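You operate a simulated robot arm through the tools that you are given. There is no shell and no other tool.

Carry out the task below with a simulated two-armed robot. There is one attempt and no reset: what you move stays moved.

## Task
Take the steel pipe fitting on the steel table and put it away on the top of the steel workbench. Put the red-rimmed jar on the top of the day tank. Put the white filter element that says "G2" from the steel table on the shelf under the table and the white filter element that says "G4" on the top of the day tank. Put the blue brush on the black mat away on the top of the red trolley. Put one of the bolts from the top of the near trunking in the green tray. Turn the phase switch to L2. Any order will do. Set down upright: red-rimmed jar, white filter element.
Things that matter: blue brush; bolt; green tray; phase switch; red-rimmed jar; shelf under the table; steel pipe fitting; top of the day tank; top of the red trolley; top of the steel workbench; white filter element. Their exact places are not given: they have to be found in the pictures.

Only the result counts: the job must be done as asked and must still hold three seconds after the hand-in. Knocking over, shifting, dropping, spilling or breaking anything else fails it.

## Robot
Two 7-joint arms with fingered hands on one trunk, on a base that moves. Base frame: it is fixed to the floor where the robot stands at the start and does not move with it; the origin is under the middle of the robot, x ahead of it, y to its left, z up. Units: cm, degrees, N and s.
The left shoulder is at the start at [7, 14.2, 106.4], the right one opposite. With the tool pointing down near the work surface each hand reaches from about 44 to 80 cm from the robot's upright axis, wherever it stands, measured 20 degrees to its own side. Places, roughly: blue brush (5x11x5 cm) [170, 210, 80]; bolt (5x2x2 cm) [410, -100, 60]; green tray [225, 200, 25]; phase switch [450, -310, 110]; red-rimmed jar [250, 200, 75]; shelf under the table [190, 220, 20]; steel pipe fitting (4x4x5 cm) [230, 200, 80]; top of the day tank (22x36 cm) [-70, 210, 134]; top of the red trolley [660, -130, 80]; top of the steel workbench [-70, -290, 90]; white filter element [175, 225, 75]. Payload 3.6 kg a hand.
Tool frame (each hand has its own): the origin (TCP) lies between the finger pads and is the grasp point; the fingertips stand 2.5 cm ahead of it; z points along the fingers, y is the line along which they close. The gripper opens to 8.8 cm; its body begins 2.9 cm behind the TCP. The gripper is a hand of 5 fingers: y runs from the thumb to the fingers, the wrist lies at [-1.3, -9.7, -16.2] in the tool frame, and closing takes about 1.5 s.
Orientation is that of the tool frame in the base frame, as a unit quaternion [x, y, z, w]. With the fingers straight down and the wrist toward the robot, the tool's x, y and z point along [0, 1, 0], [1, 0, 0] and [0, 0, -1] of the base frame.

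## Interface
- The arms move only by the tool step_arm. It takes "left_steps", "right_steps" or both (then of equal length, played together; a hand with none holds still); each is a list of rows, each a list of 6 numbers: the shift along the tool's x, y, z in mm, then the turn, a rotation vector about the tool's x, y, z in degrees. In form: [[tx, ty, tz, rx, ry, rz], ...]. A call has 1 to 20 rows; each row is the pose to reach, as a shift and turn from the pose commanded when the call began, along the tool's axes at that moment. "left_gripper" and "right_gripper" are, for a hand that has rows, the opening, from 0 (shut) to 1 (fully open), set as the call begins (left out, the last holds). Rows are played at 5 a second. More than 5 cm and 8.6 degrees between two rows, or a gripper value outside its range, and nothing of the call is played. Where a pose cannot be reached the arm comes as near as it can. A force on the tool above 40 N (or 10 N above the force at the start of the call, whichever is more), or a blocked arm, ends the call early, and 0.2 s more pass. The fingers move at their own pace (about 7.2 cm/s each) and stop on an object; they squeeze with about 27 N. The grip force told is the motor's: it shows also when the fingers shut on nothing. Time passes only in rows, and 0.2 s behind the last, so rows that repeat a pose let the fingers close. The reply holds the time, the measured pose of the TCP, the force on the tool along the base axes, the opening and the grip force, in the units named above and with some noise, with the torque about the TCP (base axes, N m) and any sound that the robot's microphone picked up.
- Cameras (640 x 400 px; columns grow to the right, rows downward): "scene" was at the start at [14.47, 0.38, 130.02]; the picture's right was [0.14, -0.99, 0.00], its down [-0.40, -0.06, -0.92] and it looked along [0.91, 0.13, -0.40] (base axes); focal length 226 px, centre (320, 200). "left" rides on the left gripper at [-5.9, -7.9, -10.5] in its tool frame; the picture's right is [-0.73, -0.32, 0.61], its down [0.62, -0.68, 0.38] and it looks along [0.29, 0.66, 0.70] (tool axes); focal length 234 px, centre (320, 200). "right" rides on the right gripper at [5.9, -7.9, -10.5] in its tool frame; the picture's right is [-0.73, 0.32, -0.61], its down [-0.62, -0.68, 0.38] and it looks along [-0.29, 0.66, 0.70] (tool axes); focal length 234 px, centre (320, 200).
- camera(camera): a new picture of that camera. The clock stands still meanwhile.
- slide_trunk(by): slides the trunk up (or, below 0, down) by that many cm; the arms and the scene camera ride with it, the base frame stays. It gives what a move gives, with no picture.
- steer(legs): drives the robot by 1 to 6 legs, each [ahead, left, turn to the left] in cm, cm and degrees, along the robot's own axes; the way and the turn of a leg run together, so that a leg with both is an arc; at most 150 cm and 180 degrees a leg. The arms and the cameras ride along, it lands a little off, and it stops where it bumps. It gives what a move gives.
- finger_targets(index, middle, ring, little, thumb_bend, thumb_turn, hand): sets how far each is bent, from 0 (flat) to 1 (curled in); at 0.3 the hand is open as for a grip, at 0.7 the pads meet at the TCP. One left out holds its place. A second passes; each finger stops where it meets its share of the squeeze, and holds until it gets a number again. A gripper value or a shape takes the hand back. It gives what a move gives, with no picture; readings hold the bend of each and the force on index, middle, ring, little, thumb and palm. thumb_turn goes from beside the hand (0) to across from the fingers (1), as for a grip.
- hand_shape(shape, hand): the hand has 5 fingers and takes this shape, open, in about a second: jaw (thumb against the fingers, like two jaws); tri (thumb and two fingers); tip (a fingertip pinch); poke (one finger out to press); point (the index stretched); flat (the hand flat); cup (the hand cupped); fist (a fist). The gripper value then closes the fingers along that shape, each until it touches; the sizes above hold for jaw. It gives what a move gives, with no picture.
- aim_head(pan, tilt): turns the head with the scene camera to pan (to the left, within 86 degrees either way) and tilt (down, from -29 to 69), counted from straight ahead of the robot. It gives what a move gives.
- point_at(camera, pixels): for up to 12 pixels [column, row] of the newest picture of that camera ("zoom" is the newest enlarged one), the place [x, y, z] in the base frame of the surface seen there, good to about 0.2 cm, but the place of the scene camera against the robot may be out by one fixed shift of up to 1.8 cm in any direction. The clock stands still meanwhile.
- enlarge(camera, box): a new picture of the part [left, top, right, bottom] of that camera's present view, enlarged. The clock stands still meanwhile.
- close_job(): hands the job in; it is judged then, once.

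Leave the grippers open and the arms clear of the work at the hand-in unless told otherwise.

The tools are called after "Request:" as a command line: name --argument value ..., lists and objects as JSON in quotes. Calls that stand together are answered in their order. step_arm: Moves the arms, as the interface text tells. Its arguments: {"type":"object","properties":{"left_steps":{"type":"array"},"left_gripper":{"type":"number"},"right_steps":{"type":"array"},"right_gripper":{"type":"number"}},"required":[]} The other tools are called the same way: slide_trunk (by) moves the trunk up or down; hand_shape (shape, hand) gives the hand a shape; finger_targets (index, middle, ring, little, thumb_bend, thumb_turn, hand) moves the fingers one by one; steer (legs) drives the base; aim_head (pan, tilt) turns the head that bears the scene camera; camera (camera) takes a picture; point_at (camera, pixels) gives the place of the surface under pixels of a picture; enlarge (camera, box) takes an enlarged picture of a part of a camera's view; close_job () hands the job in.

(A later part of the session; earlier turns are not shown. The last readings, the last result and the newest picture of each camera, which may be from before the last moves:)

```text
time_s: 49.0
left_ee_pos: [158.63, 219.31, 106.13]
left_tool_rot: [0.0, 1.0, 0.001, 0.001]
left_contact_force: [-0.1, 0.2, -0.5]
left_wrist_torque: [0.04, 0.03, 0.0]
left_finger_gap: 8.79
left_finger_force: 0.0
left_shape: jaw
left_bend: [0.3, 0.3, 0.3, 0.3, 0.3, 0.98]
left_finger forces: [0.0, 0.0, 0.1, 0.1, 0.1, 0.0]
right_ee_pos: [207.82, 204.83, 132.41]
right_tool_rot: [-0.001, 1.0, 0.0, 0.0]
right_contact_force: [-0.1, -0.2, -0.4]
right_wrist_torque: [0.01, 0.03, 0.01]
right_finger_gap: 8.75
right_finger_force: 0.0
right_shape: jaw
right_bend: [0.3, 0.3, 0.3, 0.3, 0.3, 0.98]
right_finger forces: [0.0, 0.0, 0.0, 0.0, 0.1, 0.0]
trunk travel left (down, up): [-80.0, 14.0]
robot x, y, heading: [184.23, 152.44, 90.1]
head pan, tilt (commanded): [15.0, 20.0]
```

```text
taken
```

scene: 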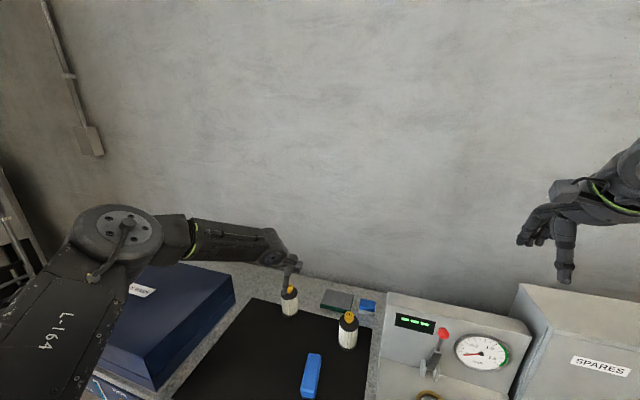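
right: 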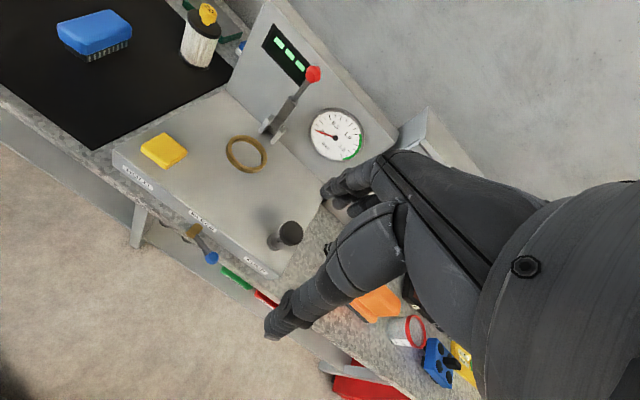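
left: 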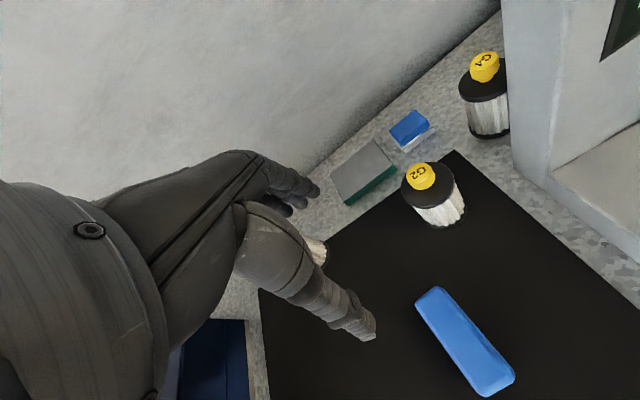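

With the elbow out to the left, the hand reaches further when its wrist is turned to the left side. I turn the left hand about its finger axis by 45° while moving over G2 (176.4,221.8,101).

Request:
step_arm --left_steps '[[-30, 4, 8, 0, 0, 7.5], [-60, 8, 16, 0, 0, 15], [-89, 12, 25, 0, 0, 22.5], [-119, 16, 33, 0, 0, 30], [-149, 20, 41, 0, 0, 37.5], [-178, 25, 50, 0, 0, 45], [-178, 25, 50, 0, 0, 45]]'

Request:
camera --camera "left"

Request:
camera --camera "scene"

```text
time_s: 50.6
left_ee_pos: [170.71, 213.02, 106.9]
left_tool_rot: [0.384, 0.923, 0.004, 0.0]
left_contact_force: [-0.4, -0.2, 0.6]
left_wrist_torque: [-0.01, 0.02, 0.0]
left_finger_gap: 8.77
left_finger_force: 0.1
left_shape: jaw
left_bend: [0.3, 0.3, 0.3, 0.3, 0.3, 0.98]
left_finger forces: [0.0, 0.1, 0.1, 0.1, 0.0, 0.0]
left hand out of reach, approached as far as the arm can: row 1, 2, 3, 4, 5, 6, 7
right_ee_pos: [207.81, 204.85, 132.51]
right_tool_rot: [0.0, 1.0, 0.0, 0.001]
right_contact_force: [-0.1, -0.4, 0.3]
right_wrist_torque: [0.03, -0.02, -0.01]
right_finger_gap: 8.77
right_finger_force: 0.1
right_shape: jaw
right_bend: [0.3, 0.3, 0.3, 0.3, 0.3, 0.98]
right_finger forces: [0.0, 0.0, 0.0, 0.0, 0.1, 0.1]
trunk travel left (down, up): [-80.0, 14.0]
robot x, y, heading: [184.36, 152.44, 90.0]
head pan, tilt (commanded): [15.0, 20.0]
```

```text
taken
```

left: 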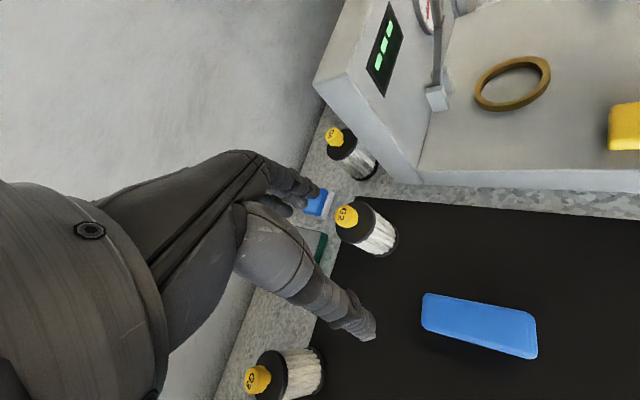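

```text
taken
```

scene: 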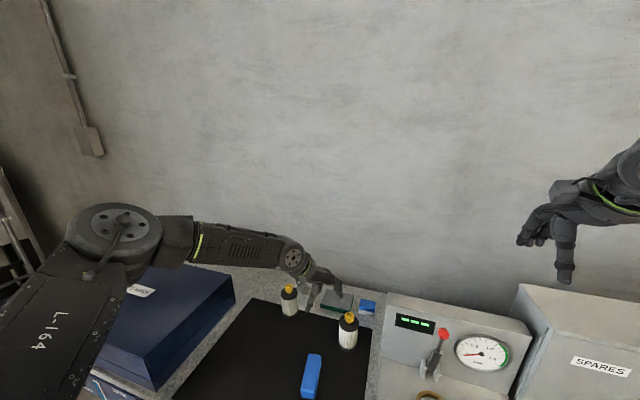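

The position limit persists with yaw. I test whether tilting the hand 20° forward (fingers leaning away) frees the reach, moving toward G2 but still staying above it.

Request:
step_arm --left_steps '[[6, 25, 10, -5, 0, 0], [11, 50, 20, -10, 0, 0], [16, 75, 30, -15, 0, 0], [22, 102, 50, -20, 0, 0], [22, 102, 50, -20, 0, 0]]'

```text
time_s: 51.8
left_ee_pos: [172.57, 214.17, 108.67]
left_tool_rot: [0.376, 0.91, 0.162, 0.066]
left_contact_force: [0.0, -0.2, -0.7]
left_wrist_torque: [0.0, -0.01, -0.03]
left_finger_gap: 8.75
left_finger_force: 0.0
left_shape: jaw
left_bend: [0.3, 0.3, 0.3, 0.3, 0.3, 0.98]
left_finger forces: [0.1, 0.1, 0.0, 0.0, 0.1, 0.0]
left hand out of reach, approached as far as the arm can: row 1, 2, 3, 4, 5
right_ee_pos: [207.72, 204.84, 132.46]
right_tool_rot: [0.0, 1.0, 0.0, 0.0]
right_contact_force: [0.7, 0.0, -0.3]
right_wrist_torque: [-0.02, -0.03, -0.01]
right_finger_gap: 8.77
right_finger_force: 0.0
right_shape: jaw
right_bend: [0.3, 0.3, 0.3, 0.3, 0.3, 0.98]
right_finger forces: [0.0, 0.0, 0.0, 0.0, 0.0, 0.1]
trunk travel left (down, up): [-80.0, 14.0]
robot x, y, heading: [184.14, 152.11, 90.1]
head pan, tilt (commanded): [15.0, 20.0]
```

Wrist distance isn't the limit; the elbow posture is. The spec says reach is best 20° to the hand's own side, so I'll retract the left hand, straighten it, and shift the robot to the right.

Request:
step_arm --left_steps '[[-7, -26, -31, 5, 0, 0], [-14, -52, -62, 10, 0, 0], [-21, -79, -92, 15, 0, 0], [-28, -106, -123, 20, 0, 0], [-35, -132, -154, 20, 0, 0], [-35, -132, -154, 20, 0, 0]]'

Request:
steer --legs '[[0, -17, 0]]'

Request:
camera --camera "left"

```text
time_s: 53.2
left_ee_pos: [161.77, 199.29, 117.82]
left_tool_rot: [0.383, 0.924, 0.0, -0.002]
left_contact_force: [-0.3, 0.6, -1.0]
left_wrist_torque: [0.0, 0.01, 0.0]
left_finger_gap: 8.78
left_finger_force: 0.0
left_shape: jaw
left_bend: [0.3, 0.3, 0.3, 0.3, 0.3, 0.98]
left_finger forces: [0.1, 0.0, 0.1, 0.0, 0.0, 0.1]
right_ee_pos: [207.7, 205.02, 132.43]
right_tool_rot: [-0.001, 1.0, 0.0, -0.001]
right_contact_force: [0.3, 0.4, -0.5]
right_wrist_torque: [-0.02, -0.01, 0.02]
right_finger_gap: 8.77
right_finger_force: 0.1
right_shape: jaw
right_bend: [0.3, 0.3, 0.3, 0.3, 0.3, 0.98]
right_finger forces: [0.1, 0.0, 0.1, 0.0, 0.0, 0.1]
trunk travel left (down, up): [-80.0, 14.0]
robot x, y, heading: [184.59, 152.93, 90.2]
head pan, tilt (commanded): [15.0, 20.0]
```

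```text
time_s: 54.6
left_ee_pos: [178.19, 199.27, 117.72]
left_tool_rot: [0.384, 0.923, 0.002, 0.002]
left_contact_force: [0.4, 0.0, -0.9]
left_wrist_torque: [0.01, -0.01, 0.0]
left_finger_gap: 8.8
left_finger_force: 0.0
left_shape: jaw
left_bend: [0.3, 0.3, 0.3, 0.3, 0.3, 0.98]
left_finger forces: [0.1, 0.1, 0.1, 0.0, 0.0, 0.0]
right_ee_pos: [224.09, 204.79, 132.62]
right_tool_rot: [0.001, 1.0, 0.0, 0.002]
right_contact_force: [-0.2, 0.0, -0.7]
right_wrist_torque: [0.01, 0.0, -0.03]
right_finger_gap: 8.77
right_finger_force: 0.1
right_shape: jaw
right_bend: [0.3, 0.3, 0.3, 0.3, 0.3, 0.98]
right_finger forces: [0.1, 0.0, 0.1, 0.0, 0.1, 0.1]
trunk travel left (down, up): [-80.0, 14.0]
robot x, y, heading: [201.12, 152.25, 89.9]
head pan, tilt (commanded): [15.0, 20.0]
```

```text
taken
```

left: 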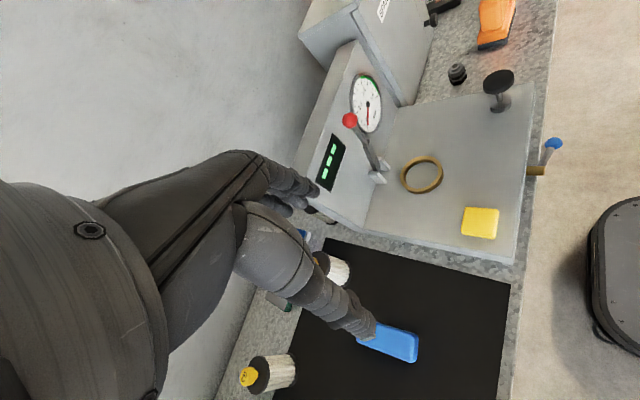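

I see part of my base at the right edge of the left picture (600,270). I measure it to know the footprint, and also sight the G2 again.

Request:
point_at --camera "left" --pixels '[[592, 240], [588, 290], [610, 345], [636, 198], [630, 260], [520, 250]]'

Request:
step_arm --left_steps '[[29, 24, 30, 0, 0, 0], [58, 49, 60, 0, 0, 0], [87, 73, 90, 0, 0, 0], [116, 97, 120, 0, 0, 0], [145, 122, 150, 0, 0, 0], [172, 146, 172, 0, 0, 0], [172, 146, 172, 0, 0, 0]]'

Request:
camera --camera "left"

```text
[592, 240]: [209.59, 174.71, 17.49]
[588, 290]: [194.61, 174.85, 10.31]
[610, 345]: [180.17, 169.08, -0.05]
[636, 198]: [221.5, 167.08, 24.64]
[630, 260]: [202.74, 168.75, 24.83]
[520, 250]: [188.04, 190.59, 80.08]
```

```text
time_s: 56.2
left_ee_pos: [177.2, 216.08, 104.64]
left_tool_rot: [0.385, 0.923, 0.001, 0.0]
left_contact_force: [0.3, -0.1, 1.0]
left_wrist_torque: [0.01, 0.01, 0.0]
left_finger_gap: 8.81
left_finger_force: 0.0
left_shape: jaw
left_bend: [0.3, 0.3, 0.3, 0.3, 0.3, 0.98]
left_finger forces: [0.0, 0.0, 0.1, 0.0, 0.1, 0.0]
left hand out of reach, approached as far as the arm can: row 5, 6, 7
right_ee_pos: [224.52, 204.81, 132.41]
right_tool_rot: [0.001, 1.0, 0.0, 0.0]
right_contact_force: [-0.1, 0.4, -0.4]
right_wrist_torque: [-0.03, 0.0, 0.0]
right_finger_gap: 8.76
right_finger_force: 0.1
right_shape: jaw
right_bend: [0.3, 0.3, 0.3, 0.3, 0.3, 0.98]
right_finger forces: [0.0, 0.0, 0.1, 0.0, 0.0, 0.1]
trunk travel left (down, up): [-80.0, 14.0]
robot x, y, heading: [200.97, 152.57, 89.8]
head pan, tilt (commanded): [15.0, 20.0]
```

```text
taken
```

left: 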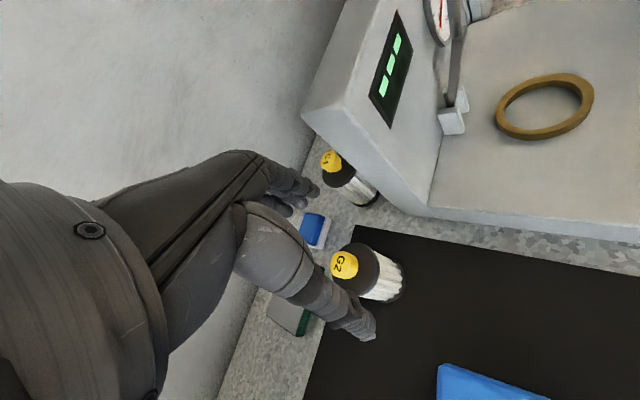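

Base front is about 22 cm ahead of the axis; shelf and legs are at y≈197+, so I can go to y≈164. I draw the left hand back, advance 12 cm, then approach again.

Request:
step_arm --left_steps '[[-28, -28, -15, 0, 0, 0], [-56, -56, -30, 0, 0, 0], [-84, -84, -45, 0, 0, 0], [-113, -113, -60, 0, 0, 0], [-113, -113, -60, 0, 0, 0]]'

Request:
steer --legs '[[6, 0, 0], [6, 0, 0]]'

```text
time_s: 57.5
left_ee_pos: [176.77, 200.05, 110.5]
left_tool_rot: [0.385, 0.923, 0.003, 0.0]
left_contact_force: [0.7, -0.1, -0.1]
left_wrist_torque: [-0.05, -0.01, 0.03]
left_finger_gap: 8.8
left_finger_force: 0.0
left_shape: jaw
left_bend: [0.3, 0.3, 0.3, 0.3, 0.3, 0.98]
left_finger forces: [0.0, 0.0, 0.0, 0.0, 0.1, 0.0]
right_ee_pos: [224.45, 204.83, 132.46]
right_tool_rot: [0.001, 1.0, 0.001, 0.0]
right_contact_force: [-0.1, -1.1, 0.5]
right_wrist_torque: [-0.02, 0.01, 0.02]
right_finger_gap: 8.76
right_finger_force: 0.1
right_shape: jaw
right_bend: [0.3, 0.3, 0.3, 0.3, 0.3, 0.98]
right_finger forces: [0.1, 0.1, 0.1, 0.1, 0.0, 0.0]
trunk travel left (down, up): [-80.0, 14.0]
robot x, y, heading: [201.1, 152.53, 89.8]
head pan, tilt (commanded): [15.0, 20.0]
```

```text
time_s: 59.0
left_ee_pos: [176.99, 210.63, 111.0]
left_tool_rot: [0.386, 0.922, 0.006, -0.001]
left_contact_force: [-0.4, -0.5, 0.4]
left_wrist_torque: [0.05, 0.02, 0.0]
left_finger_gap: 8.78
left_finger_force: 0.1
left_shape: jaw
left_bend: [0.3, 0.3, 0.3, 0.3, 0.3, 0.98]
left_finger forces: [0.0, 0.1, 0.0, 0.1, 0.1, 0.1]
right_ee_pos: [224.69, 215.26, 133.01]
right_tool_rot: [0.003, 1.0, 0.005, 0.0]
right_contact_force: [0.0, -0.4, 0.8]
right_wrist_torque: [0.06, 0.02, -0.03]
right_finger_gap: 8.76
right_finger_force: 0.0
right_shape: jaw
right_bend: [0.3, 0.3, 0.3, 0.3, 0.3, 0.98]
right_finger forces: [0.1, 0.0, 0.0, 0.0, 0.0, 0.0]
trunk travel left (down, up): [-80.0, 14.0]
robot x, y, heading: [201.05, 164.01, 89.8]
head pan, tilt (commanded): [15.0, 20.0]
```

The hands moved only 10.5 cm and rose 0.5 cm, suggesting a slight lean. I check again for settled readings.

Request:
aim_head --pan 10 --tilt 50

Request:
camera --camera "scene"

Request:
camera --camera "left"

```text
time_s: 59.9
left_ee_pos: [177.09, 211.67, 110.55]
left_tool_rot: [0.386, 0.922, 0.001, 0.0]
left_contact_force: [0.3, -0.2, -0.1]
left_wrist_torque: [0.01, 0.0, -0.05]
left_finger_gap: 8.77
left_finger_force: 0.1
left_shape: jaw
left_bend: [0.3, 0.3, 0.3, 0.3, 0.3, 0.98]
left_finger forces: [0.0, 0.1, 0.1, 0.1, 0.0, 0.1]
right_ee_pos: [224.66, 216.41, 132.44]
right_tool_rot: [0.003, 1.0, 0.0, 0.0]
right_contact_force: [-0.1, -0.4, -0.1]
right_wrist_torque: [0.01, 0.03, 0.01]
right_finger_gap: 8.77
right_finger_force: 0.1
right_shape: jaw
right_bend: [0.3, 0.3, 0.3, 0.3, 0.3, 0.98]
right_finger forces: [0.1, 0.0, 0.0, 0.1, 0.1, 0.1]
trunk travel left (down, up): [-80.0, 14.0]
robot x, y, heading: [201.27, 163.95, 89.5]
head pan, tilt (commanded): [10.0, 50.0]
```

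```text
taken
```

scene: 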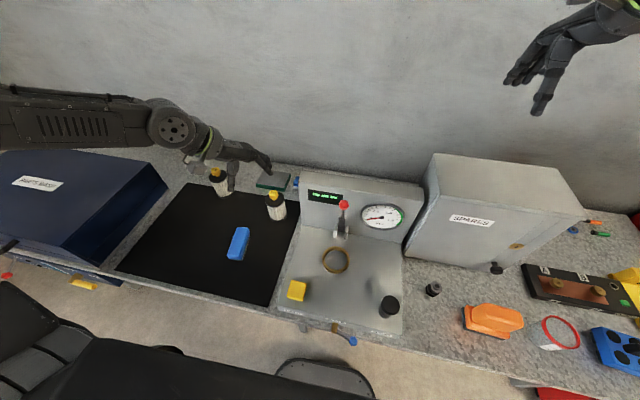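

```text
taken
```

left: 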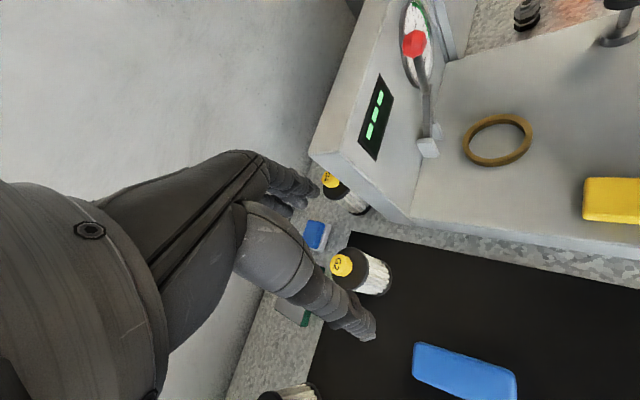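

It was only a transient. Now the left hand goes above G2: target (176.4,221.8,101).

Request:
step_arm --left_steps '[[26, 22, 30, 0, 0, 0], [52, 44, 60, 0, 0, 0], [77, 66, 95, 0, 0, 0], [77, 66, 95, 0, 0, 0]]'

Request:
camera --camera "left"

Request:
camera --camera "scene"

```text
time_s: 60.9
left_ee_pos: [176.23, 221.73, 100.84]
left_tool_rot: [0.386, 0.922, 0.003, -0.001]
left_contact_force: [-0.2, 0.2, 0.8]
left_wrist_torque: [0.02, 0.03, 0.06]
left_finger_gap: 8.79
left_finger_force: 0.1
left_shape: jaw
left_bend: [0.3, 0.3, 0.3, 0.3, 0.3, 0.98]
left_finger forces: [0.0, 0.0, 0.0, 0.1, 0.0, 0.0]
right_ee_pos: [224.79, 216.22, 132.61]
right_tool_rot: [0.003, 1.0, 0.001, 0.0]
right_contact_force: [0.1, -0.2, 0.1]
right_wrist_torque: [0.0, -0.02, 0.02]
right_finger_gap: 8.78
right_finger_force: 0.1
right_shape: jaw
right_bend: [0.3, 0.3, 0.3, 0.3, 0.3, 0.98]
right_finger forces: [0.0, 0.0, 0.0, 0.0, 0.0, 0.0]
trunk travel left (down, up): [-80.0, 14.0]
robot x, y, heading: [201.09, 164.1, 89.5]
head pan, tilt (commanded): [10.0, 50.0]
```

```text
taken
```

left: 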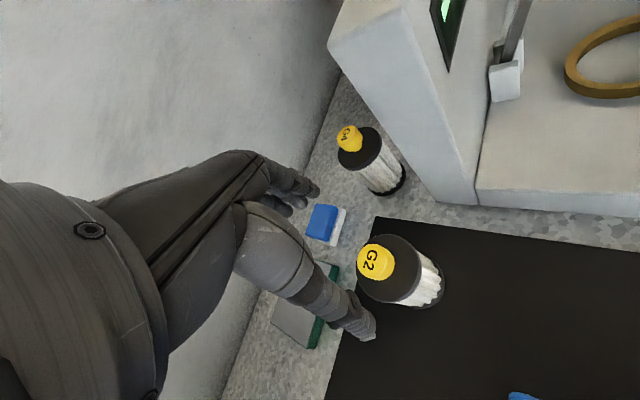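

```text
taken
```

scene: 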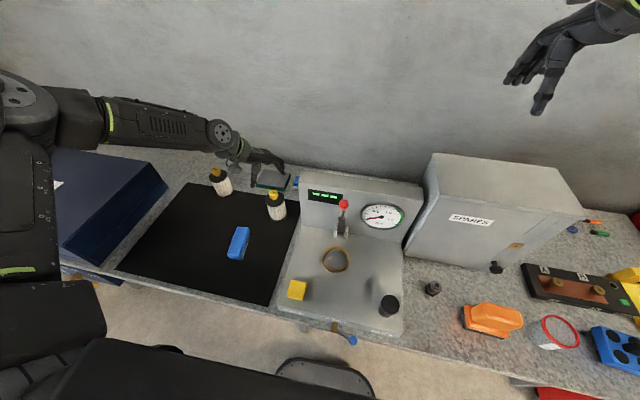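

G2's knob at (376,262) is where the point 8 cm below the grasp point should project (372,263), so it is centred. I verify with point_at on both knobs and discs.

Request:
point_at --camera "left" --pixels '[[376, 262], [362, 285], [405, 255], [395, 240], [370, 295], [349, 138], [362, 150], [378, 135], [341, 155], [384, 185], [410, 205], [330, 40]]'

```text
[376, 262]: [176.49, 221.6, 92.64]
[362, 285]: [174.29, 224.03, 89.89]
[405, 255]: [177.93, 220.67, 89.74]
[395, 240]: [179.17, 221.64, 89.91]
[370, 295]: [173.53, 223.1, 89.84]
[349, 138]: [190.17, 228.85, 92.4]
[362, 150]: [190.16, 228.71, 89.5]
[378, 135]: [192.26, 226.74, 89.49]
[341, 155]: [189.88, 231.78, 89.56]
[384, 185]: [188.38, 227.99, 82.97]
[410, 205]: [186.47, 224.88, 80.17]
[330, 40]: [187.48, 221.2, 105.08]
```

G2 centre is (176.4,221.7), disc top 89.9, knob top 92.7. I descend with open fingers to z≈91.5 first, watching the force.

Request:
step_arm --left_steps '[[0, 0, 30, 0, 0, 0], [0, 0, 60, 0, 0, 0], [0, 0, 80, 0, 0, 0], [0, 0, 93, 0, 0, 0], [0, 0, 93, 0, 0, 0]]'

Request:
camera --camera "left"

Request:
enlarge --camera "scene" --box '[180, 130, 320, 240]'

```text
time_s: 62.1
left_ee_pos: [176.17, 219.3, 96.98]
left_tool_rot: [0.386, 0.923, 0.002, -0.001]
left_contact_force: [0.6, 0.4, -0.3]
left_wrist_torque: [-0.02, -0.01, -0.03]
left_finger_gap: 8.8
left_finger_force: 0.0
left_shape: jaw
left_bend: [0.3, 0.3, 0.3, 0.3, 0.3, 0.98]
left_finger forces: [0.1, 0.0, 0.0, 0.0, 0.0, 0.1]
left hand out of reach, approached as far as the arm can: row 1, 2, 3, 4, 5
right_ee_pos: [224.77, 216.23, 132.51]
right_tool_rot: [0.002, 1.0, 0.0, 0.001]
right_contact_force: [-0.7, 0.5, -0.1]
right_wrist_torque: [0.03, 0.03, 0.02]
right_finger_gap: 8.76
right_finger_force: 0.1
right_shape: jaw
right_bend: [0.3, 0.3, 0.3, 0.3, 0.3, 0.98]
right_finger forces: [0.0, 0.0, 0.0, 0.0, 0.0, 0.0]
trunk travel left (down, up): [-80.0, 14.0]
robot x, y, heading: [200.96, 163.9, 89.4]
head pan, tilt (commanded): [10.0, 50.0]
```

```text
taken
```

left: 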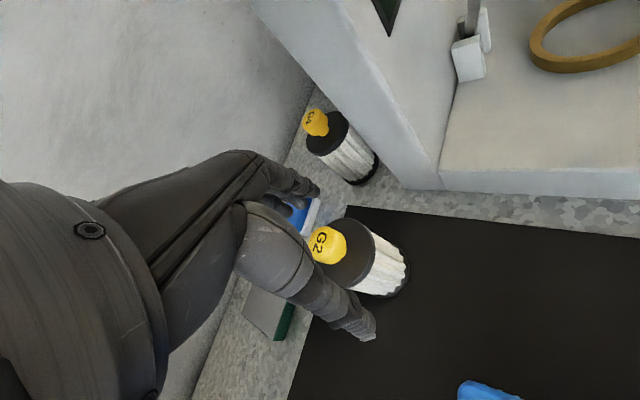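

```text
3.64 times, centred on (250, 185) of scene
```

zoom: 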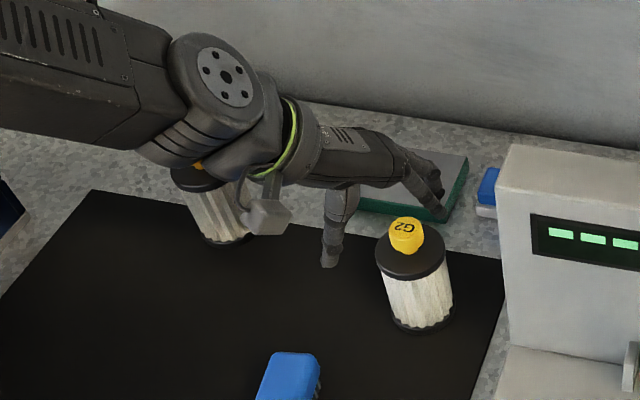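

Going lower reduced the reach at this 45° yaw, and the wrist hovers near G3. I go back up and turn the hand back to yaw 0 (wrist toward the robot), which showed more reach.

Request:
step_arm --left_steps '[[0, 0, -45, 0, 0, 0], [0, 0, -45, 0, 0, -8], [0, 0, -45, 0, 0, -16], [0, 0, -45, 0, 0, -24], [0, 0, -45, 0, 0, -32], [0, 0, -45, 0, 0, -40], [16, 16, -45, 0, 0, -45], [16, 16, -45, 0, 0, -45]]'

Request:
step_arm --left_steps '[[0, 0, 30, 0, 0, 0], [0, 0, 60, 0, 0, 0], [0, 0, 90, 0, 0, 0], [0, 0, 90, 0, 0, 0]]'

Request:
camera --camera "left"

```text
time_s: 63.9
left_ee_pos: [167.0, 219.71, 99.42]
left_tool_rot: [0.017, 1.0, 0.011, 0.022]
left_contact_force: [0.6, -0.1, -0.7]
left_wrist_torque: [0.0, 0.03, 0.02]
left_finger_gap: 8.78
left_finger_force: 0.1
left_shape: jaw
left_bend: [0.3, 0.3, 0.3, 0.3, 0.3, 0.98]
left_finger forces: [0.0, 0.0, 0.0, 0.1, 0.0, 0.0]
left hand out of reach, approached as far as the arm can: row 4, 5, 6, 7, 8
right_ee_pos: [224.65, 216.16, 132.67]
right_tool_rot: [0.003, 1.0, 0.001, 0.0]
right_contact_force: [-0.3, -0.7, -0.1]
right_wrist_torque: [-0.02, 0.0, 0.01]
right_finger_gap: 8.77
right_finger_force: 0.1
right_shape: jaw
right_bend: [0.3, 0.3, 0.3, 0.3, 0.3, 0.98]
right_finger forces: [0.0, 0.1, 0.0, 0.0, 0.1, 0.0]
trunk travel left (down, up): [-80.0, 14.0]
robot x, y, heading: [200.97, 164.08, 89.7]
head pan, tilt (commanded): [10.0, 50.0]
```

```text
time_s: 64.9
left_ee_pos: [167.29, 219.34, 92.21]
left_tool_rot: [0.018, 1.0, 0.01, 0.022]
left_contact_force: [0.8, 0.3, 0.5]
left_wrist_torque: [0.0, 0.02, 0.03]
left_finger_gap: 8.79
left_finger_force: 0.2
left_shape: jaw
left_bend: [0.3, 0.3, 0.3, 0.3, 0.3, 0.98]
left_finger forces: [0.1, 0.1, 0.0, 0.0, 0.1, 0.0]
left hand out of reach, approached as far as the arm can: row 3, 4
right_ee_pos: [224.63, 216.25, 132.53]
right_tool_rot: [0.003, 1.0, 0.001, 0.0]
right_contact_force: [0.4, -0.9, 0.1]
right_wrist_torque: [0.03, 0.0, 0.04]
right_finger_gap: 8.76
right_finger_force: 0.0
right_shape: jaw
right_bend: [0.3, 0.3, 0.3, 0.3, 0.3, 0.98]
right_finger forces: [0.0, 0.0, 0.1, 0.1, 0.0, 0.0]
trunk travel left (down, up): [-80.0, 14.0]
robot x, y, heading: [200.91, 164.23, 89.5]
head pan, tilt (commanded): [10.0, 50.0]
```

```text
taken
```

left: 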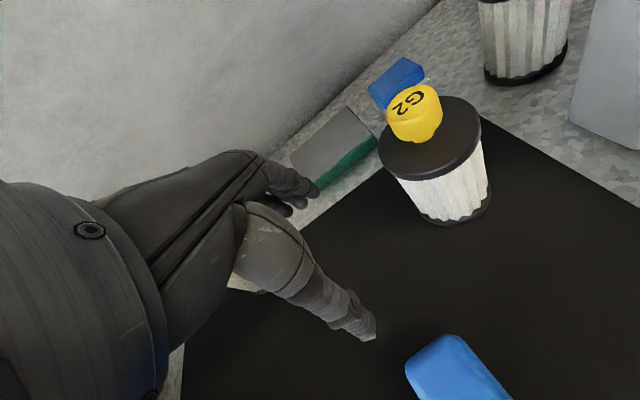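

The hand is at (167,219,92), left of G2, touching nothing. In this elbow-out posture, a larger yaw (wrist far to the left) looks natural. I lift, then turn to about 85° yaw while moving over G2.

Request:
step_arm --left_steps '[[0, -10, -45, 0, 0, 0], [0, -20, -90, 0, 0, 0], [0, -20, -130, 0, 0, 0], [0, -20, -130, 0, 0, 0]]'

Request:
step_arm --left_steps '[[-8, 4, 0, 0, 0, 8], [-16, 8, 0, 0, 0, 16], [-24, 12, 0, 0, 0, 24], [-32, 16, 0, 0, 0, 32], [-40, 20, 0, 0, 0, 40], [-48, 24, 0, 0, 0, 48], [-56, 28, 0, 0, 0, 56], [-64, 32, 0, 0, 0, 64], [-72, 36, 0, 0, 0, 72], [-82, 42, 0, 0, 0, 80], [-92, 44, 0, 0, 0, 84], [-92, 44, 0, 0, 0, 84]]'

Request:
camera --camera "scene"

```text
time_s: 65.9
left_ee_pos: [166.44, 217.23, 105.36]
left_tool_rot: [0.019, 0.999, 0.01, 0.024]
left_contact_force: [0.0, 1.1, -0.3]
left_wrist_torque: [0.0, 0.0, -0.03]
left_finger_gap: 8.78
left_finger_force: 0.0
left_shape: jaw
left_bend: [0.3, 0.3, 0.3, 0.3, 0.3, 0.98]
left_finger forces: [0.0, 0.0, 0.0, 0.1, 0.1, 0.1]
right_ee_pos: [224.65, 216.26, 132.51]
right_tool_rot: [0.002, 1.0, 0.0, 0.001]
right_contact_force: [0.1, -0.6, 0.4]
right_wrist_torque: [0.05, 0.03, -0.01]
right_finger_gap: 8.77
right_finger_force: 0.0
right_shape: jaw
right_bend: [0.3, 0.3, 0.3, 0.3, 0.3, 0.98]
right_finger forces: [0.1, 0.0, 0.1, 0.0, 0.0, 0.0]
trunk travel left (down, up): [-80.0, 14.0]
robot x, y, heading: [200.99, 163.95, 89.6]
head pan, tilt (commanded): [10.0, 50.0]
```

```text
time_s: 68.5
left_ee_pos: [176.23, 219.98, 106.56]
left_tool_rot: [0.682, 0.731, 0.022, 0.01]
left_contact_force: [0.2, -1.4, 0.5]
left_wrist_torque: [0.0, 0.01, -0.01]
left_finger_gap: 8.76
left_finger_force: 0.2
left_shape: jaw
left_bend: [0.3, 0.3, 0.3, 0.3, 0.3, 0.98]
left_finger forces: [0.0, 0.0, 0.0, 0.0, 0.1, 0.0]
left hand out of reach, approached as far as the arm can: row 10, 11, 12
right_ee_pos: [224.74, 216.25, 132.5]
right_tool_rot: [0.002, 1.0, 0.002, 0.0]
right_contact_force: [-0.3, 0.7, -0.3]
right_wrist_torque: [-0.04, 0.03, 0.02]
right_finger_gap: 8.77
right_finger_force: 0.1
right_shape: jaw
right_bend: [0.3, 0.3, 0.3, 0.3, 0.3, 0.98]
right_finger forces: [0.1, 0.0, 0.0, 0.1, 0.0, 0.0]
trunk travel left (down, up): [-80.0, 14.0]
robot x, y, heading: [200.91, 163.99, 89.5]
head pan, tilt (commanded): [10.0, 50.0]
```

```text
taken
```

scene: 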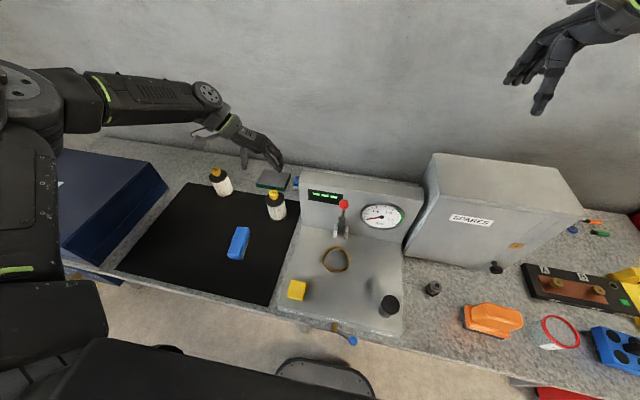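

Yaw 86° works with the wrist almost level to the shoulder; the best reach seems to be with the wrist level with the shoulder, i.e. a lower trunk. I retract the hand, turn to 45°, then lower the trunk by 20.

Request:
step_arm --left_steps '[[-29, -10, -15, 0, 0, -8], [-58, -20, -30, 0, 0, -16], [-88, -30, -45, 0, 0, -24], [-118, -40, -60, 0, 0, -32], [-147, -50, -75, 0, 0, -40], [-147, -50, -75, 0, 0, -41]]'

Request:
slide_trunk --by -20

```text
time_s: 69.9
left_ee_pos: [171.79, 204.94, 113.6]
left_tool_rot: [0.383, 0.923, 0.016, 0.017]
left_contact_force: [-0.1, -0.5, -0.4]
left_wrist_torque: [-0.02, 0.02, 0.02]
left_finger_gap: 8.81
left_finger_force: 0.0
left_shape: jaw
left_bend: [0.3, 0.3, 0.3, 0.3, 0.3, 0.98]
left_finger forces: [0.0, 0.0, 0.1, 0.0, 0.1, 0.1]
right_ee_pos: [224.82, 216.45, 132.6]
right_tool_rot: [0.003, 1.0, 0.0, 0.0]
right_contact_force: [-0.5, 1.3, 0.0]
right_wrist_torque: [0.0, 0.01, -0.04]
right_finger_gap: 8.78
right_finger_force: 0.0
right_shape: jaw
right_bend: [0.3, 0.3, 0.3, 0.3, 0.3, 0.98]
right_finger forces: [0.0, 0.0, 0.1, 0.1, 0.0, 0.0]
trunk travel left (down, up): [-80.0, 14.0]
robot x, y, heading: [201.13, 164.21, 89.8]
head pan, tilt (commanded): [10.0, 50.0]
```

```text
time_s: 72.1
left_ee_pos: [171.94, 204.68, 93.65]
left_tool_rot: [0.384, 0.923, 0.017, 0.017]
left_contact_force: [0.1, -0.2, 0.4]
left_wrist_torque: [0.0, 0.03, -0.01]
left_finger_gap: 8.8
left_finger_force: 0.0
left_shape: jaw
left_bend: [0.3, 0.3, 0.3, 0.3, 0.3, 0.98]
left_finger forces: [0.0, 0.0, 0.0, 0.0, 0.0, 0.1]
right_ee_pos: [224.64, 216.16, 112.67]
right_tool_rot: [0.003, 1.0, 0.002, 0.001]
right_contact_force: [0.0, -0.8, 6.3]
right_wrist_torque: [0.35, -0.08, -0.02]
right_finger_gap: 8.76
right_finger_force: 0.1
right_shape: jaw
right_bend: [0.3, 0.3, 0.3, 0.3, 0.3, 0.98]
right_finger forces: [0.0, 7.4, 0.0, 0.1, 0.2, 0.1]
trunk travel left (down, up): [-60.0, 34.0]
robot x, y, heading: [201.01, 163.79, 89.7]
head pan, tilt (commanded): [10.0, 50.0]
```

The right hand's middle finger touches the spares box top (7 N). I lift the right hand at once and draw it back.

Request:
step_arm --right_steps '[[0, 0, -20, 0, 0, 0], [0, -20, -30, 0, 0, 0], [0, -60, -30, 0, 0, 0], [0, -100, -30, 0, 0, 0], [0, -130, -30, 0, 0, 0], [0, -130, -30, 0, 0, 0]]'

Request:
camera --camera "scene"

Request:
camera --camera "right"

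Request:
camera --camera "left"

```text
time_s: 73.5
left_ee_pos: [171.86, 204.94, 93.75]
left_tool_rot: [0.383, 0.923, 0.017, 0.018]
left_contact_force: [0.4, -0.5, -0.1]
left_wrist_torque: [0.04, -0.02, 0.01]
left_finger_gap: 8.82
left_finger_force: 0.0
left_shape: jaw
left_bend: [0.3, 0.3, 0.3, 0.3, 0.3, 0.98]
left_finger forces: [0.1, 0.0, 0.0, 0.0, 0.0, 0.1]
right_ee_pos: [224.53, 203.25, 115.54]
right_tool_rot: [0.002, 1.0, 0.0, 0.0]
right_contact_force: [-0.2, -0.1, 0.5]
right_wrist_torque: [-0.01, 0.01, -0.04]
right_finger_gap: 8.78
right_finger_force: 0.1
right_shape: jaw
right_bend: [0.3, 0.3, 0.3, 0.3, 0.3, 0.98]
right_finger forces: [0.0, 0.0, 0.0, 0.1, 0.1, 0.1]
trunk travel left (down, up): [-60.0, 34.0]
robot x, y, heading: [201.13, 164.0, 89.5]
head pan, tilt (commanded): [10.0, 50.0]
```

```text
taken
```

scene: 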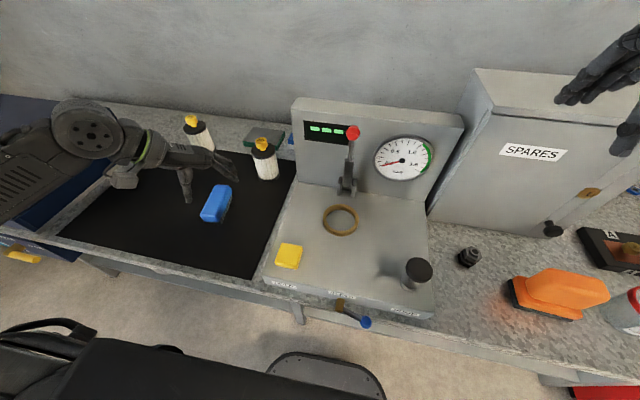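

```text
taken
```

right: 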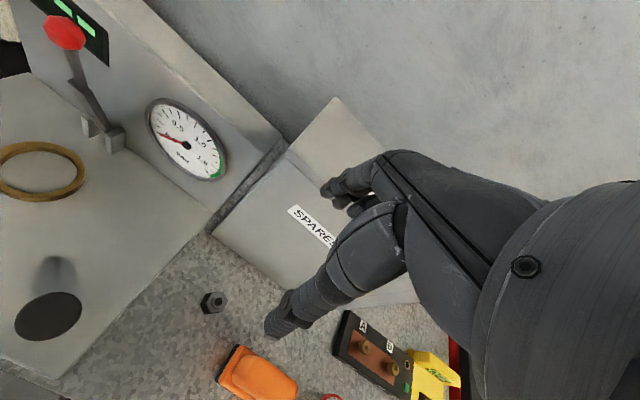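

```text
taken
```

left: 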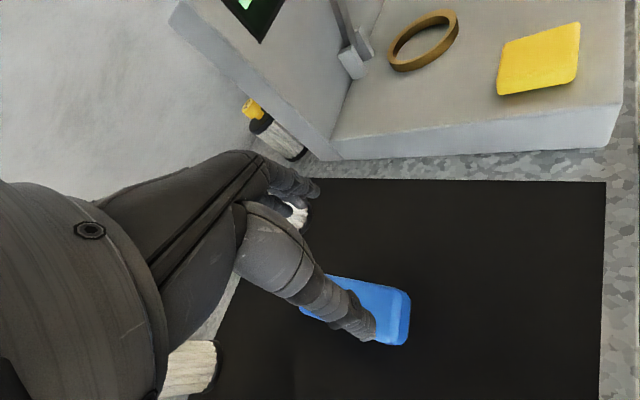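

The box did not move; the right hand is free again. I'll keep both hands in mind. Now the left hand rises and moves above G2 (176.4,221.7,101.5), also taking out its small tilt.

Request:
step_arm --left_steps '[[0, 0, -40, 1.3, 0.5, 0], [0, 0, -78, 2.6, 1.1, 0], [29, 50, -78, 2.6, 1.1, 0], [58, 100, -78, 2.6, 1.1, 0], [87, 150, -78, 2.6, 1.1, 0], [87, 150, -78, 2.6, 1.1, 0]]'

Request:
camera --camera "left"

```text
refused: row 3 steps farther than a row can; nothing moved
```

```text
taken
```

left: 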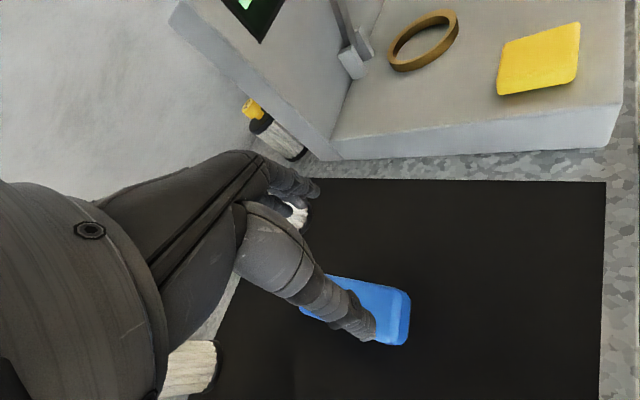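

The step was slightly too long; I use smaller rows.

Request:
step_arm --left_steps '[[0, 0, -40, 1.3, 0.5, 0], [0, 0, -78, 2.6, 1.1, 0], [22, 38, -78, 2.6, 1.1, 0], [44, 75, -78, 2.6, 1.1, 0], [66, 113, -78, 2.6, 1.1, 0], [87, 150, -78, 2.6, 1.1, 0], [87, 150, -78, 2.6, 1.1, 0]]'

Request:
camera --camera "left"

```text
time_s: 75.1
left_ee_pos: [175.77, 221.17, 102.47]
left_tool_rot: [0.384, 0.923, 0.001, -0.001]
left_contact_force: [1.0, -0.7, -0.1]
left_wrist_torque: [-0.01, 0.03, 0.01]
left_finger_gap: 8.78
left_finger_force: 0.1
left_shape: jaw
left_bend: [0.3, 0.3, 0.3, 0.3, 0.3, 0.98]
left_finger forces: [0.0, 0.0, 0.0, 0.1, 0.0, 0.0]
right_ee_pos: [224.49, 203.23, 115.91]
right_tool_rot: [0.003, 1.0, 0.001, 0.0]
right_contact_force: [-0.6, -0.8, 0.4]
right_wrist_torque: [0.02, 0.01, 0.01]
right_finger_gap: 8.79
right_finger_force: 0.0
right_shape: jaw
right_bend: [0.3, 0.3, 0.3, 0.3, 0.3, 0.98]
right_finger forces: [0.1, 0.0, 0.0, 0.1, 0.0, 0.0]
trunk travel left (down, up): [-60.0, 34.0]
robot x, y, heading: [200.75, 163.87, 89.9]
head pan, tilt (commanded): [10.0, 50.0]
```

```text
taken
```

left: 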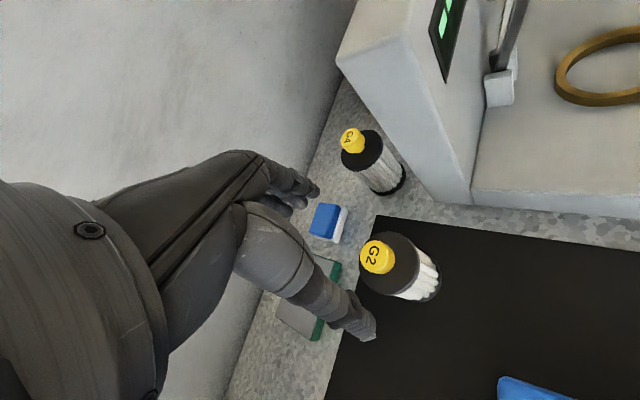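

Reached without trouble with the lower trunk. Now descend onto G2: to z≈91, small correction (+0.65,+0.5).

Request:
step_arm --left_steps '[[-1, 8, 30, 0, 0, 0], [-1, 8, 60, 0, 0, 0], [-1, 8, 90, 0, 0, 0], [-1, 8, 113, 0, 0, 0], [-1, 8, 113, 0, 0, 0]]'

Request:
camera --camera "left"

```text
time_s: 76.3
left_ee_pos: [176.5, 222.02, 90.97]
left_tool_rot: [0.384, 0.923, 0.001, 0.0]
left_contact_force: [1.1, -0.6, -0.2]
left_wrist_torque: [-0.02, -0.03, -0.03]
left_finger_gap: 8.81
left_finger_force: 0.0
left_shape: jaw
left_bend: [0.3, 0.3, 0.3, 0.3, 0.3, 0.98]
left_finger forces: [0.0, 0.0, 0.1, 0.1, 0.1, 0.0]
right_ee_pos: [224.49, 203.15, 115.64]
right_tool_rot: [0.003, 1.0, 0.001, 0.001]
right_contact_force: [-0.6, -0.3, -0.1]
right_wrist_torque: [0.01, -0.02, 0.03]
right_finger_gap: 8.77
right_finger_force: 0.0
right_shape: jaw
right_bend: [0.3, 0.3, 0.3, 0.3, 0.3, 0.98]
right_finger forces: [0.0, 0.0, 0.1, 0.0, 0.1, 0.0]
trunk travel left (down, up): [-60.0, 34.0]
robot x, y, heading: [201.25, 164.22, 89.3]
head pan, tilt (commanded): [10.0, 50.0]
```

```text
taken
```

left: 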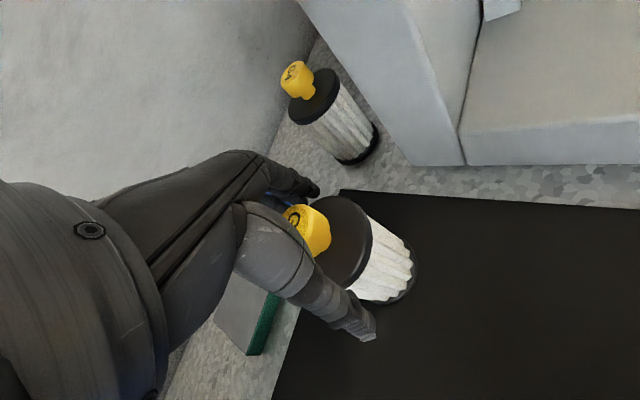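

No contact at z≈91. I lower a further 1 cm and then close the fingers on the body.

Request:
step_arm --left_steps '[[0, -3, 6, 0, 0, 0], [0, -3, 11, 0, 0, 0], [0, -3, 11, 0, 0, 0]]'

Request:
step_arm --left_steps '[[0, 0, 0, 0, 0, 0], [0, 0, 0, 0, 0, 0], [0, 0, 0, 0, 0, 0], [0, 0, 0, 0, 0, 0], [0, 0, 0, 0, 0, 0], [0, 0, 0, 0, 0, 0], [0, 0, 0, 0, 0, 0], [0, 0, 0, 0, 0, 0], [0, 0, 0, 0, 0, 0], [0, 0, 0, 0, 0, 0]]' --left_gripper 0

Request:
camera --camera "left"

```text
time_s: 77.1
left_ee_pos: [176.45, 221.74, 89.57]
left_tool_rot: [0.384, 0.923, 0.0, 0.0]
left_contact_force: [0.3, 0.4, 0.2]
left_wrist_torque: [0.01, -0.04, 0.03]
left_finger_gap: 8.8
left_finger_force: 0.0
left_shape: jaw
left_bend: [0.3, 0.3, 0.3, 0.3, 0.3, 0.98]
left_finger forces: [0.4, 0.0, 0.1, 0.0, 0.0, 0.0]
right_ee_pos: [224.41, 203.31, 115.73]
right_tool_rot: [0.002, 1.0, 0.001, 0.0]
right_contact_force: [-0.3, -0.4, -0.4]
right_wrist_torque: [0.01, 0.0, 0.01]
right_finger_gap: 8.79
right_finger_force: 0.1
right_shape: jaw
right_bend: [0.3, 0.3, 0.3, 0.3, 0.3, 0.98]
right_finger forces: [0.0, 0.1, 0.1, 0.1, 0.1, 0.0]
trunk travel left (down, up): [-60.0, 34.0]
robot x, y, heading: [201.08, 164.02, 89.7]
head pan, tilt (commanded): [10.0, 50.0]
```

```text
time_s: 79.3
left_ee_pos: [176.37, 221.59, 89.76]
left_tool_rot: [0.384, 0.923, 0.0, 0.001]
left_contact_force: [-1.2, -1.5, 1.4]
left_wrist_torque: [-0.11, 0.13, 0.01]
left_finger_gap: 5.96
left_finger_force: 27.3
left_shape: jaw
left_bend: [0.33, 0.36, 0.35, 0.35, 0.68, 1.0]
left_finger forces: [16.3, 7.2, 0.1, 0.1, 24.3, 0.0]
right_ee_pos: [224.54, 203.31, 115.7]
right_tool_rot: [0.003, 1.0, 0.001, 0.0]
right_contact_force: [0.5, 0.2, -0.1]
right_wrist_torque: [-0.03, 0.0, -0.01]
right_finger_gap: 8.78
right_finger_force: 0.1
right_shape: jaw
right_bend: [0.3, 0.3, 0.3, 0.3, 0.3, 0.98]
right_finger forces: [0.0, 0.1, 0.1, 0.0, 0.1, 0.1]
trunk travel left (down, up): [-60.0, 34.0]
robot x, y, heading: [200.8, 164.0, 89.6]
head pan, tilt (commanded): [10.0, 50.0]
```

```text
taken
```

left: 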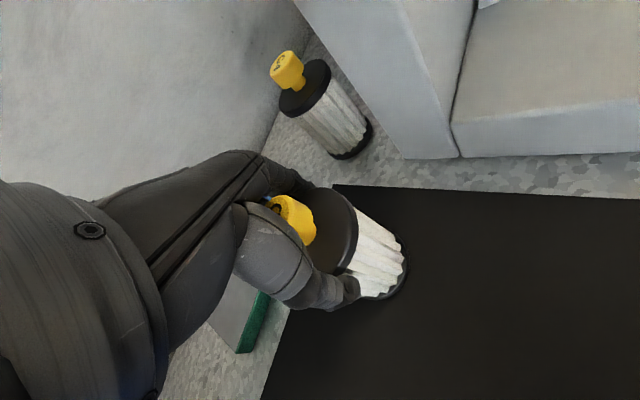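

G2 is held (gap 5.96 cm, thumb 24 N against index/middle). I lift it 10 cm gently and check.

Request:
step_arm --left_steps '[[0, 0, -10, 0, 0, 0], [0, 0, -30, 0, 0, 0], [0, 0, -60, 0, 0, 0], [0, 0, -90, 0, 0, 0], [0, 0, -90, 0, 0, 0]]'

Request:
camera --camera "left"

Request:
camera --camera "scene"

```text
time_s: 80.5
left_ee_pos: [176.3, 221.71, 98.73]
left_tool_rot: [0.383, 0.924, 0.0, 0.0]
left_contact_force: [-0.7, -0.2, -1.5]
left_wrist_torque: [-0.01, -0.01, -0.01]
left_finger_gap: 5.93
left_finger_force: 26.7
left_shape: jaw
left_bend: [0.33, 0.36, 0.35, 0.35, 0.68, 1.0]
left_finger forces: [16.0, 8.4, 0.4, 0.0, 24.0, 0.0]
right_ee_pos: [224.59, 203.33, 115.61]
right_tool_rot: [0.003, 1.0, 0.0, 0.001]
right_contact_force: [-0.7, 0.0, -0.3]
right_wrist_torque: [0.03, 0.01, -0.01]
right_finger_gap: 8.74
right_finger_force: 0.0
right_shape: jaw
right_bend: [0.3, 0.3, 0.3, 0.3, 0.3, 0.98]
right_finger forces: [0.0, 0.0, 0.0, 0.1, 0.1, 0.1]
trunk travel left (down, up): [-60.0, 34.0]
robot x, y, heading: [201.01, 163.98, 89.8]
head pan, tilt (commanded): [10.0, 50.0]
```

```text
taken
```

left: 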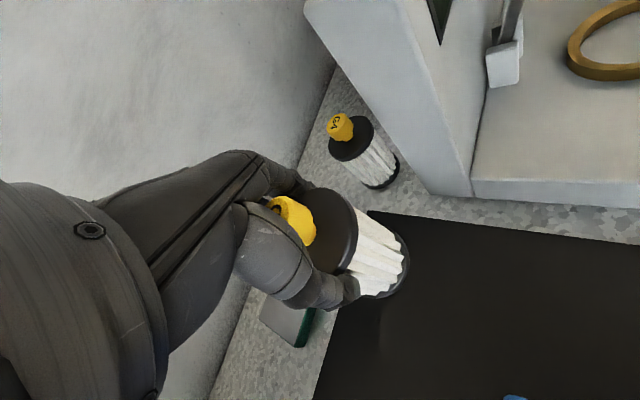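

```text
taken
```

scene: 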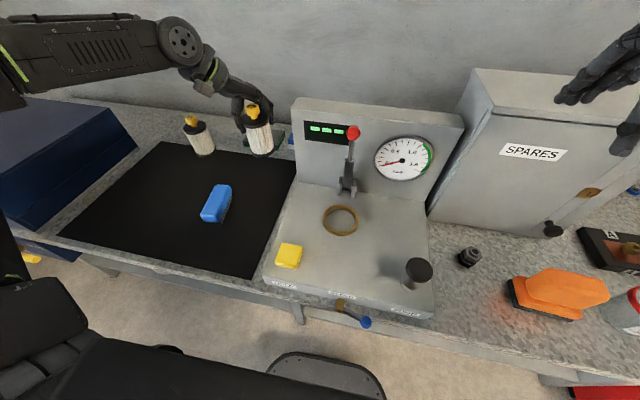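

G2 is lifted cleanly. Next: park the right hand more to the side and back, so it stays clear when I lower the trunk for the shelf.

Request:
step_arm --right_steps '[[0, -40, 0, 0, 0, 0], [-30, -70, 0, 0, 0, 0], [-60, -100, 0, 0, 0, 0], [-90, -125, 0, 0, 0, 0], [-125, -140, 0, 0, 0, 0], [-165, -150, 0, 0, 0, 0], [-165, -150, 0, 0, 0, 0]]'

Request:
steer --legs '[[-50, 0, 0], [0, 8, 0]]'

Request:
camera --camera "scene"

```text
time_s: 82.1
left_ee_pos: [176.31, 221.71, 98.76]
left_tool_rot: [0.383, 0.924, 0.001, 0.0]
left_contact_force: [0.7, -0.5, -1.4]
left_wrist_torque: [-0.01, 0.02, 0.0]
left_finger_gap: 5.91
left_finger_force: 27.5
left_shape: jaw
left_bend: [0.33, 0.36, 0.35, 0.35, 0.68, 1.0]
left_finger forces: [16.2, 8.5, 0.3, 0.0, 24.0, 0.1]
right_ee_pos: [229.05, 203.58, 110.61]
right_tool_rot: [0.002, 1.0, 0.0, 0.001]
right_contact_force: [-0.9, 0.4, 0.9]
right_wrist_torque: [0.01, 0.0, 0.0]
right_finger_gap: 8.78
right_finger_force: 0.1
right_shape: jaw
right_bend: [0.3, 0.3, 0.3, 0.3, 0.3, 0.98]
right_finger forces: [0.0, 0.0, 0.1, 0.0, 0.0, 0.0]
right hand out of reach, approached as far as the arm can: row 1, 2, 3, 4, 5, 6, 7
trunk travel left (down, up): [-60.0, 34.0]
robot x, y, heading: [200.82, 163.93, 89.3]
head pan, tilt (commanded): [10.0, 50.0]
```

```text
time_s: 85.7
left_ee_pos: [167.31, 170.62, 98.72]
left_tool_rot: [0.377, 0.926, 0.0, 0.0]
left_contact_force: [-0.2, 0.6, -2.1]
left_wrist_torque: [-0.02, -0.01, 0.02]
left_finger_gap: 5.92
left_finger_force: 27.0
left_shape: jaw
left_bend: [0.33, 0.36, 0.35, 0.35, 0.68, 1.0]
left_finger forces: [16.1, 8.5, 0.3, 0.0, 24.1, 0.0]
right_ee_pos: [220.38, 153.31, 110.66]
right_tool_rot: [-0.005, 1.0, 0.001, 0.0]
right_contact_force: [-0.3, 0.4, 0.7]
right_wrist_torque: [0.03, -0.02, 0.01]
right_finger_gap: 8.79
right_finger_force: 0.0
right_shape: jaw
right_bend: [0.3, 0.3, 0.3, 0.3, 0.3, 0.98]
right_finger forces: [0.2, 0.1, 0.0, 0.1, 0.0, 0.1]
trunk travel left (down, up): [-60.0, 34.0]
robot x, y, heading: [192.98, 113.16, 90.4]
head pan, tilt (commanded): [10.0, 50.0]
```

```text
taken
```

scene: 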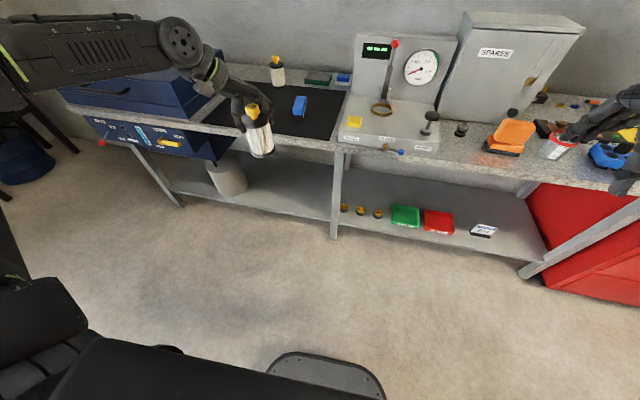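

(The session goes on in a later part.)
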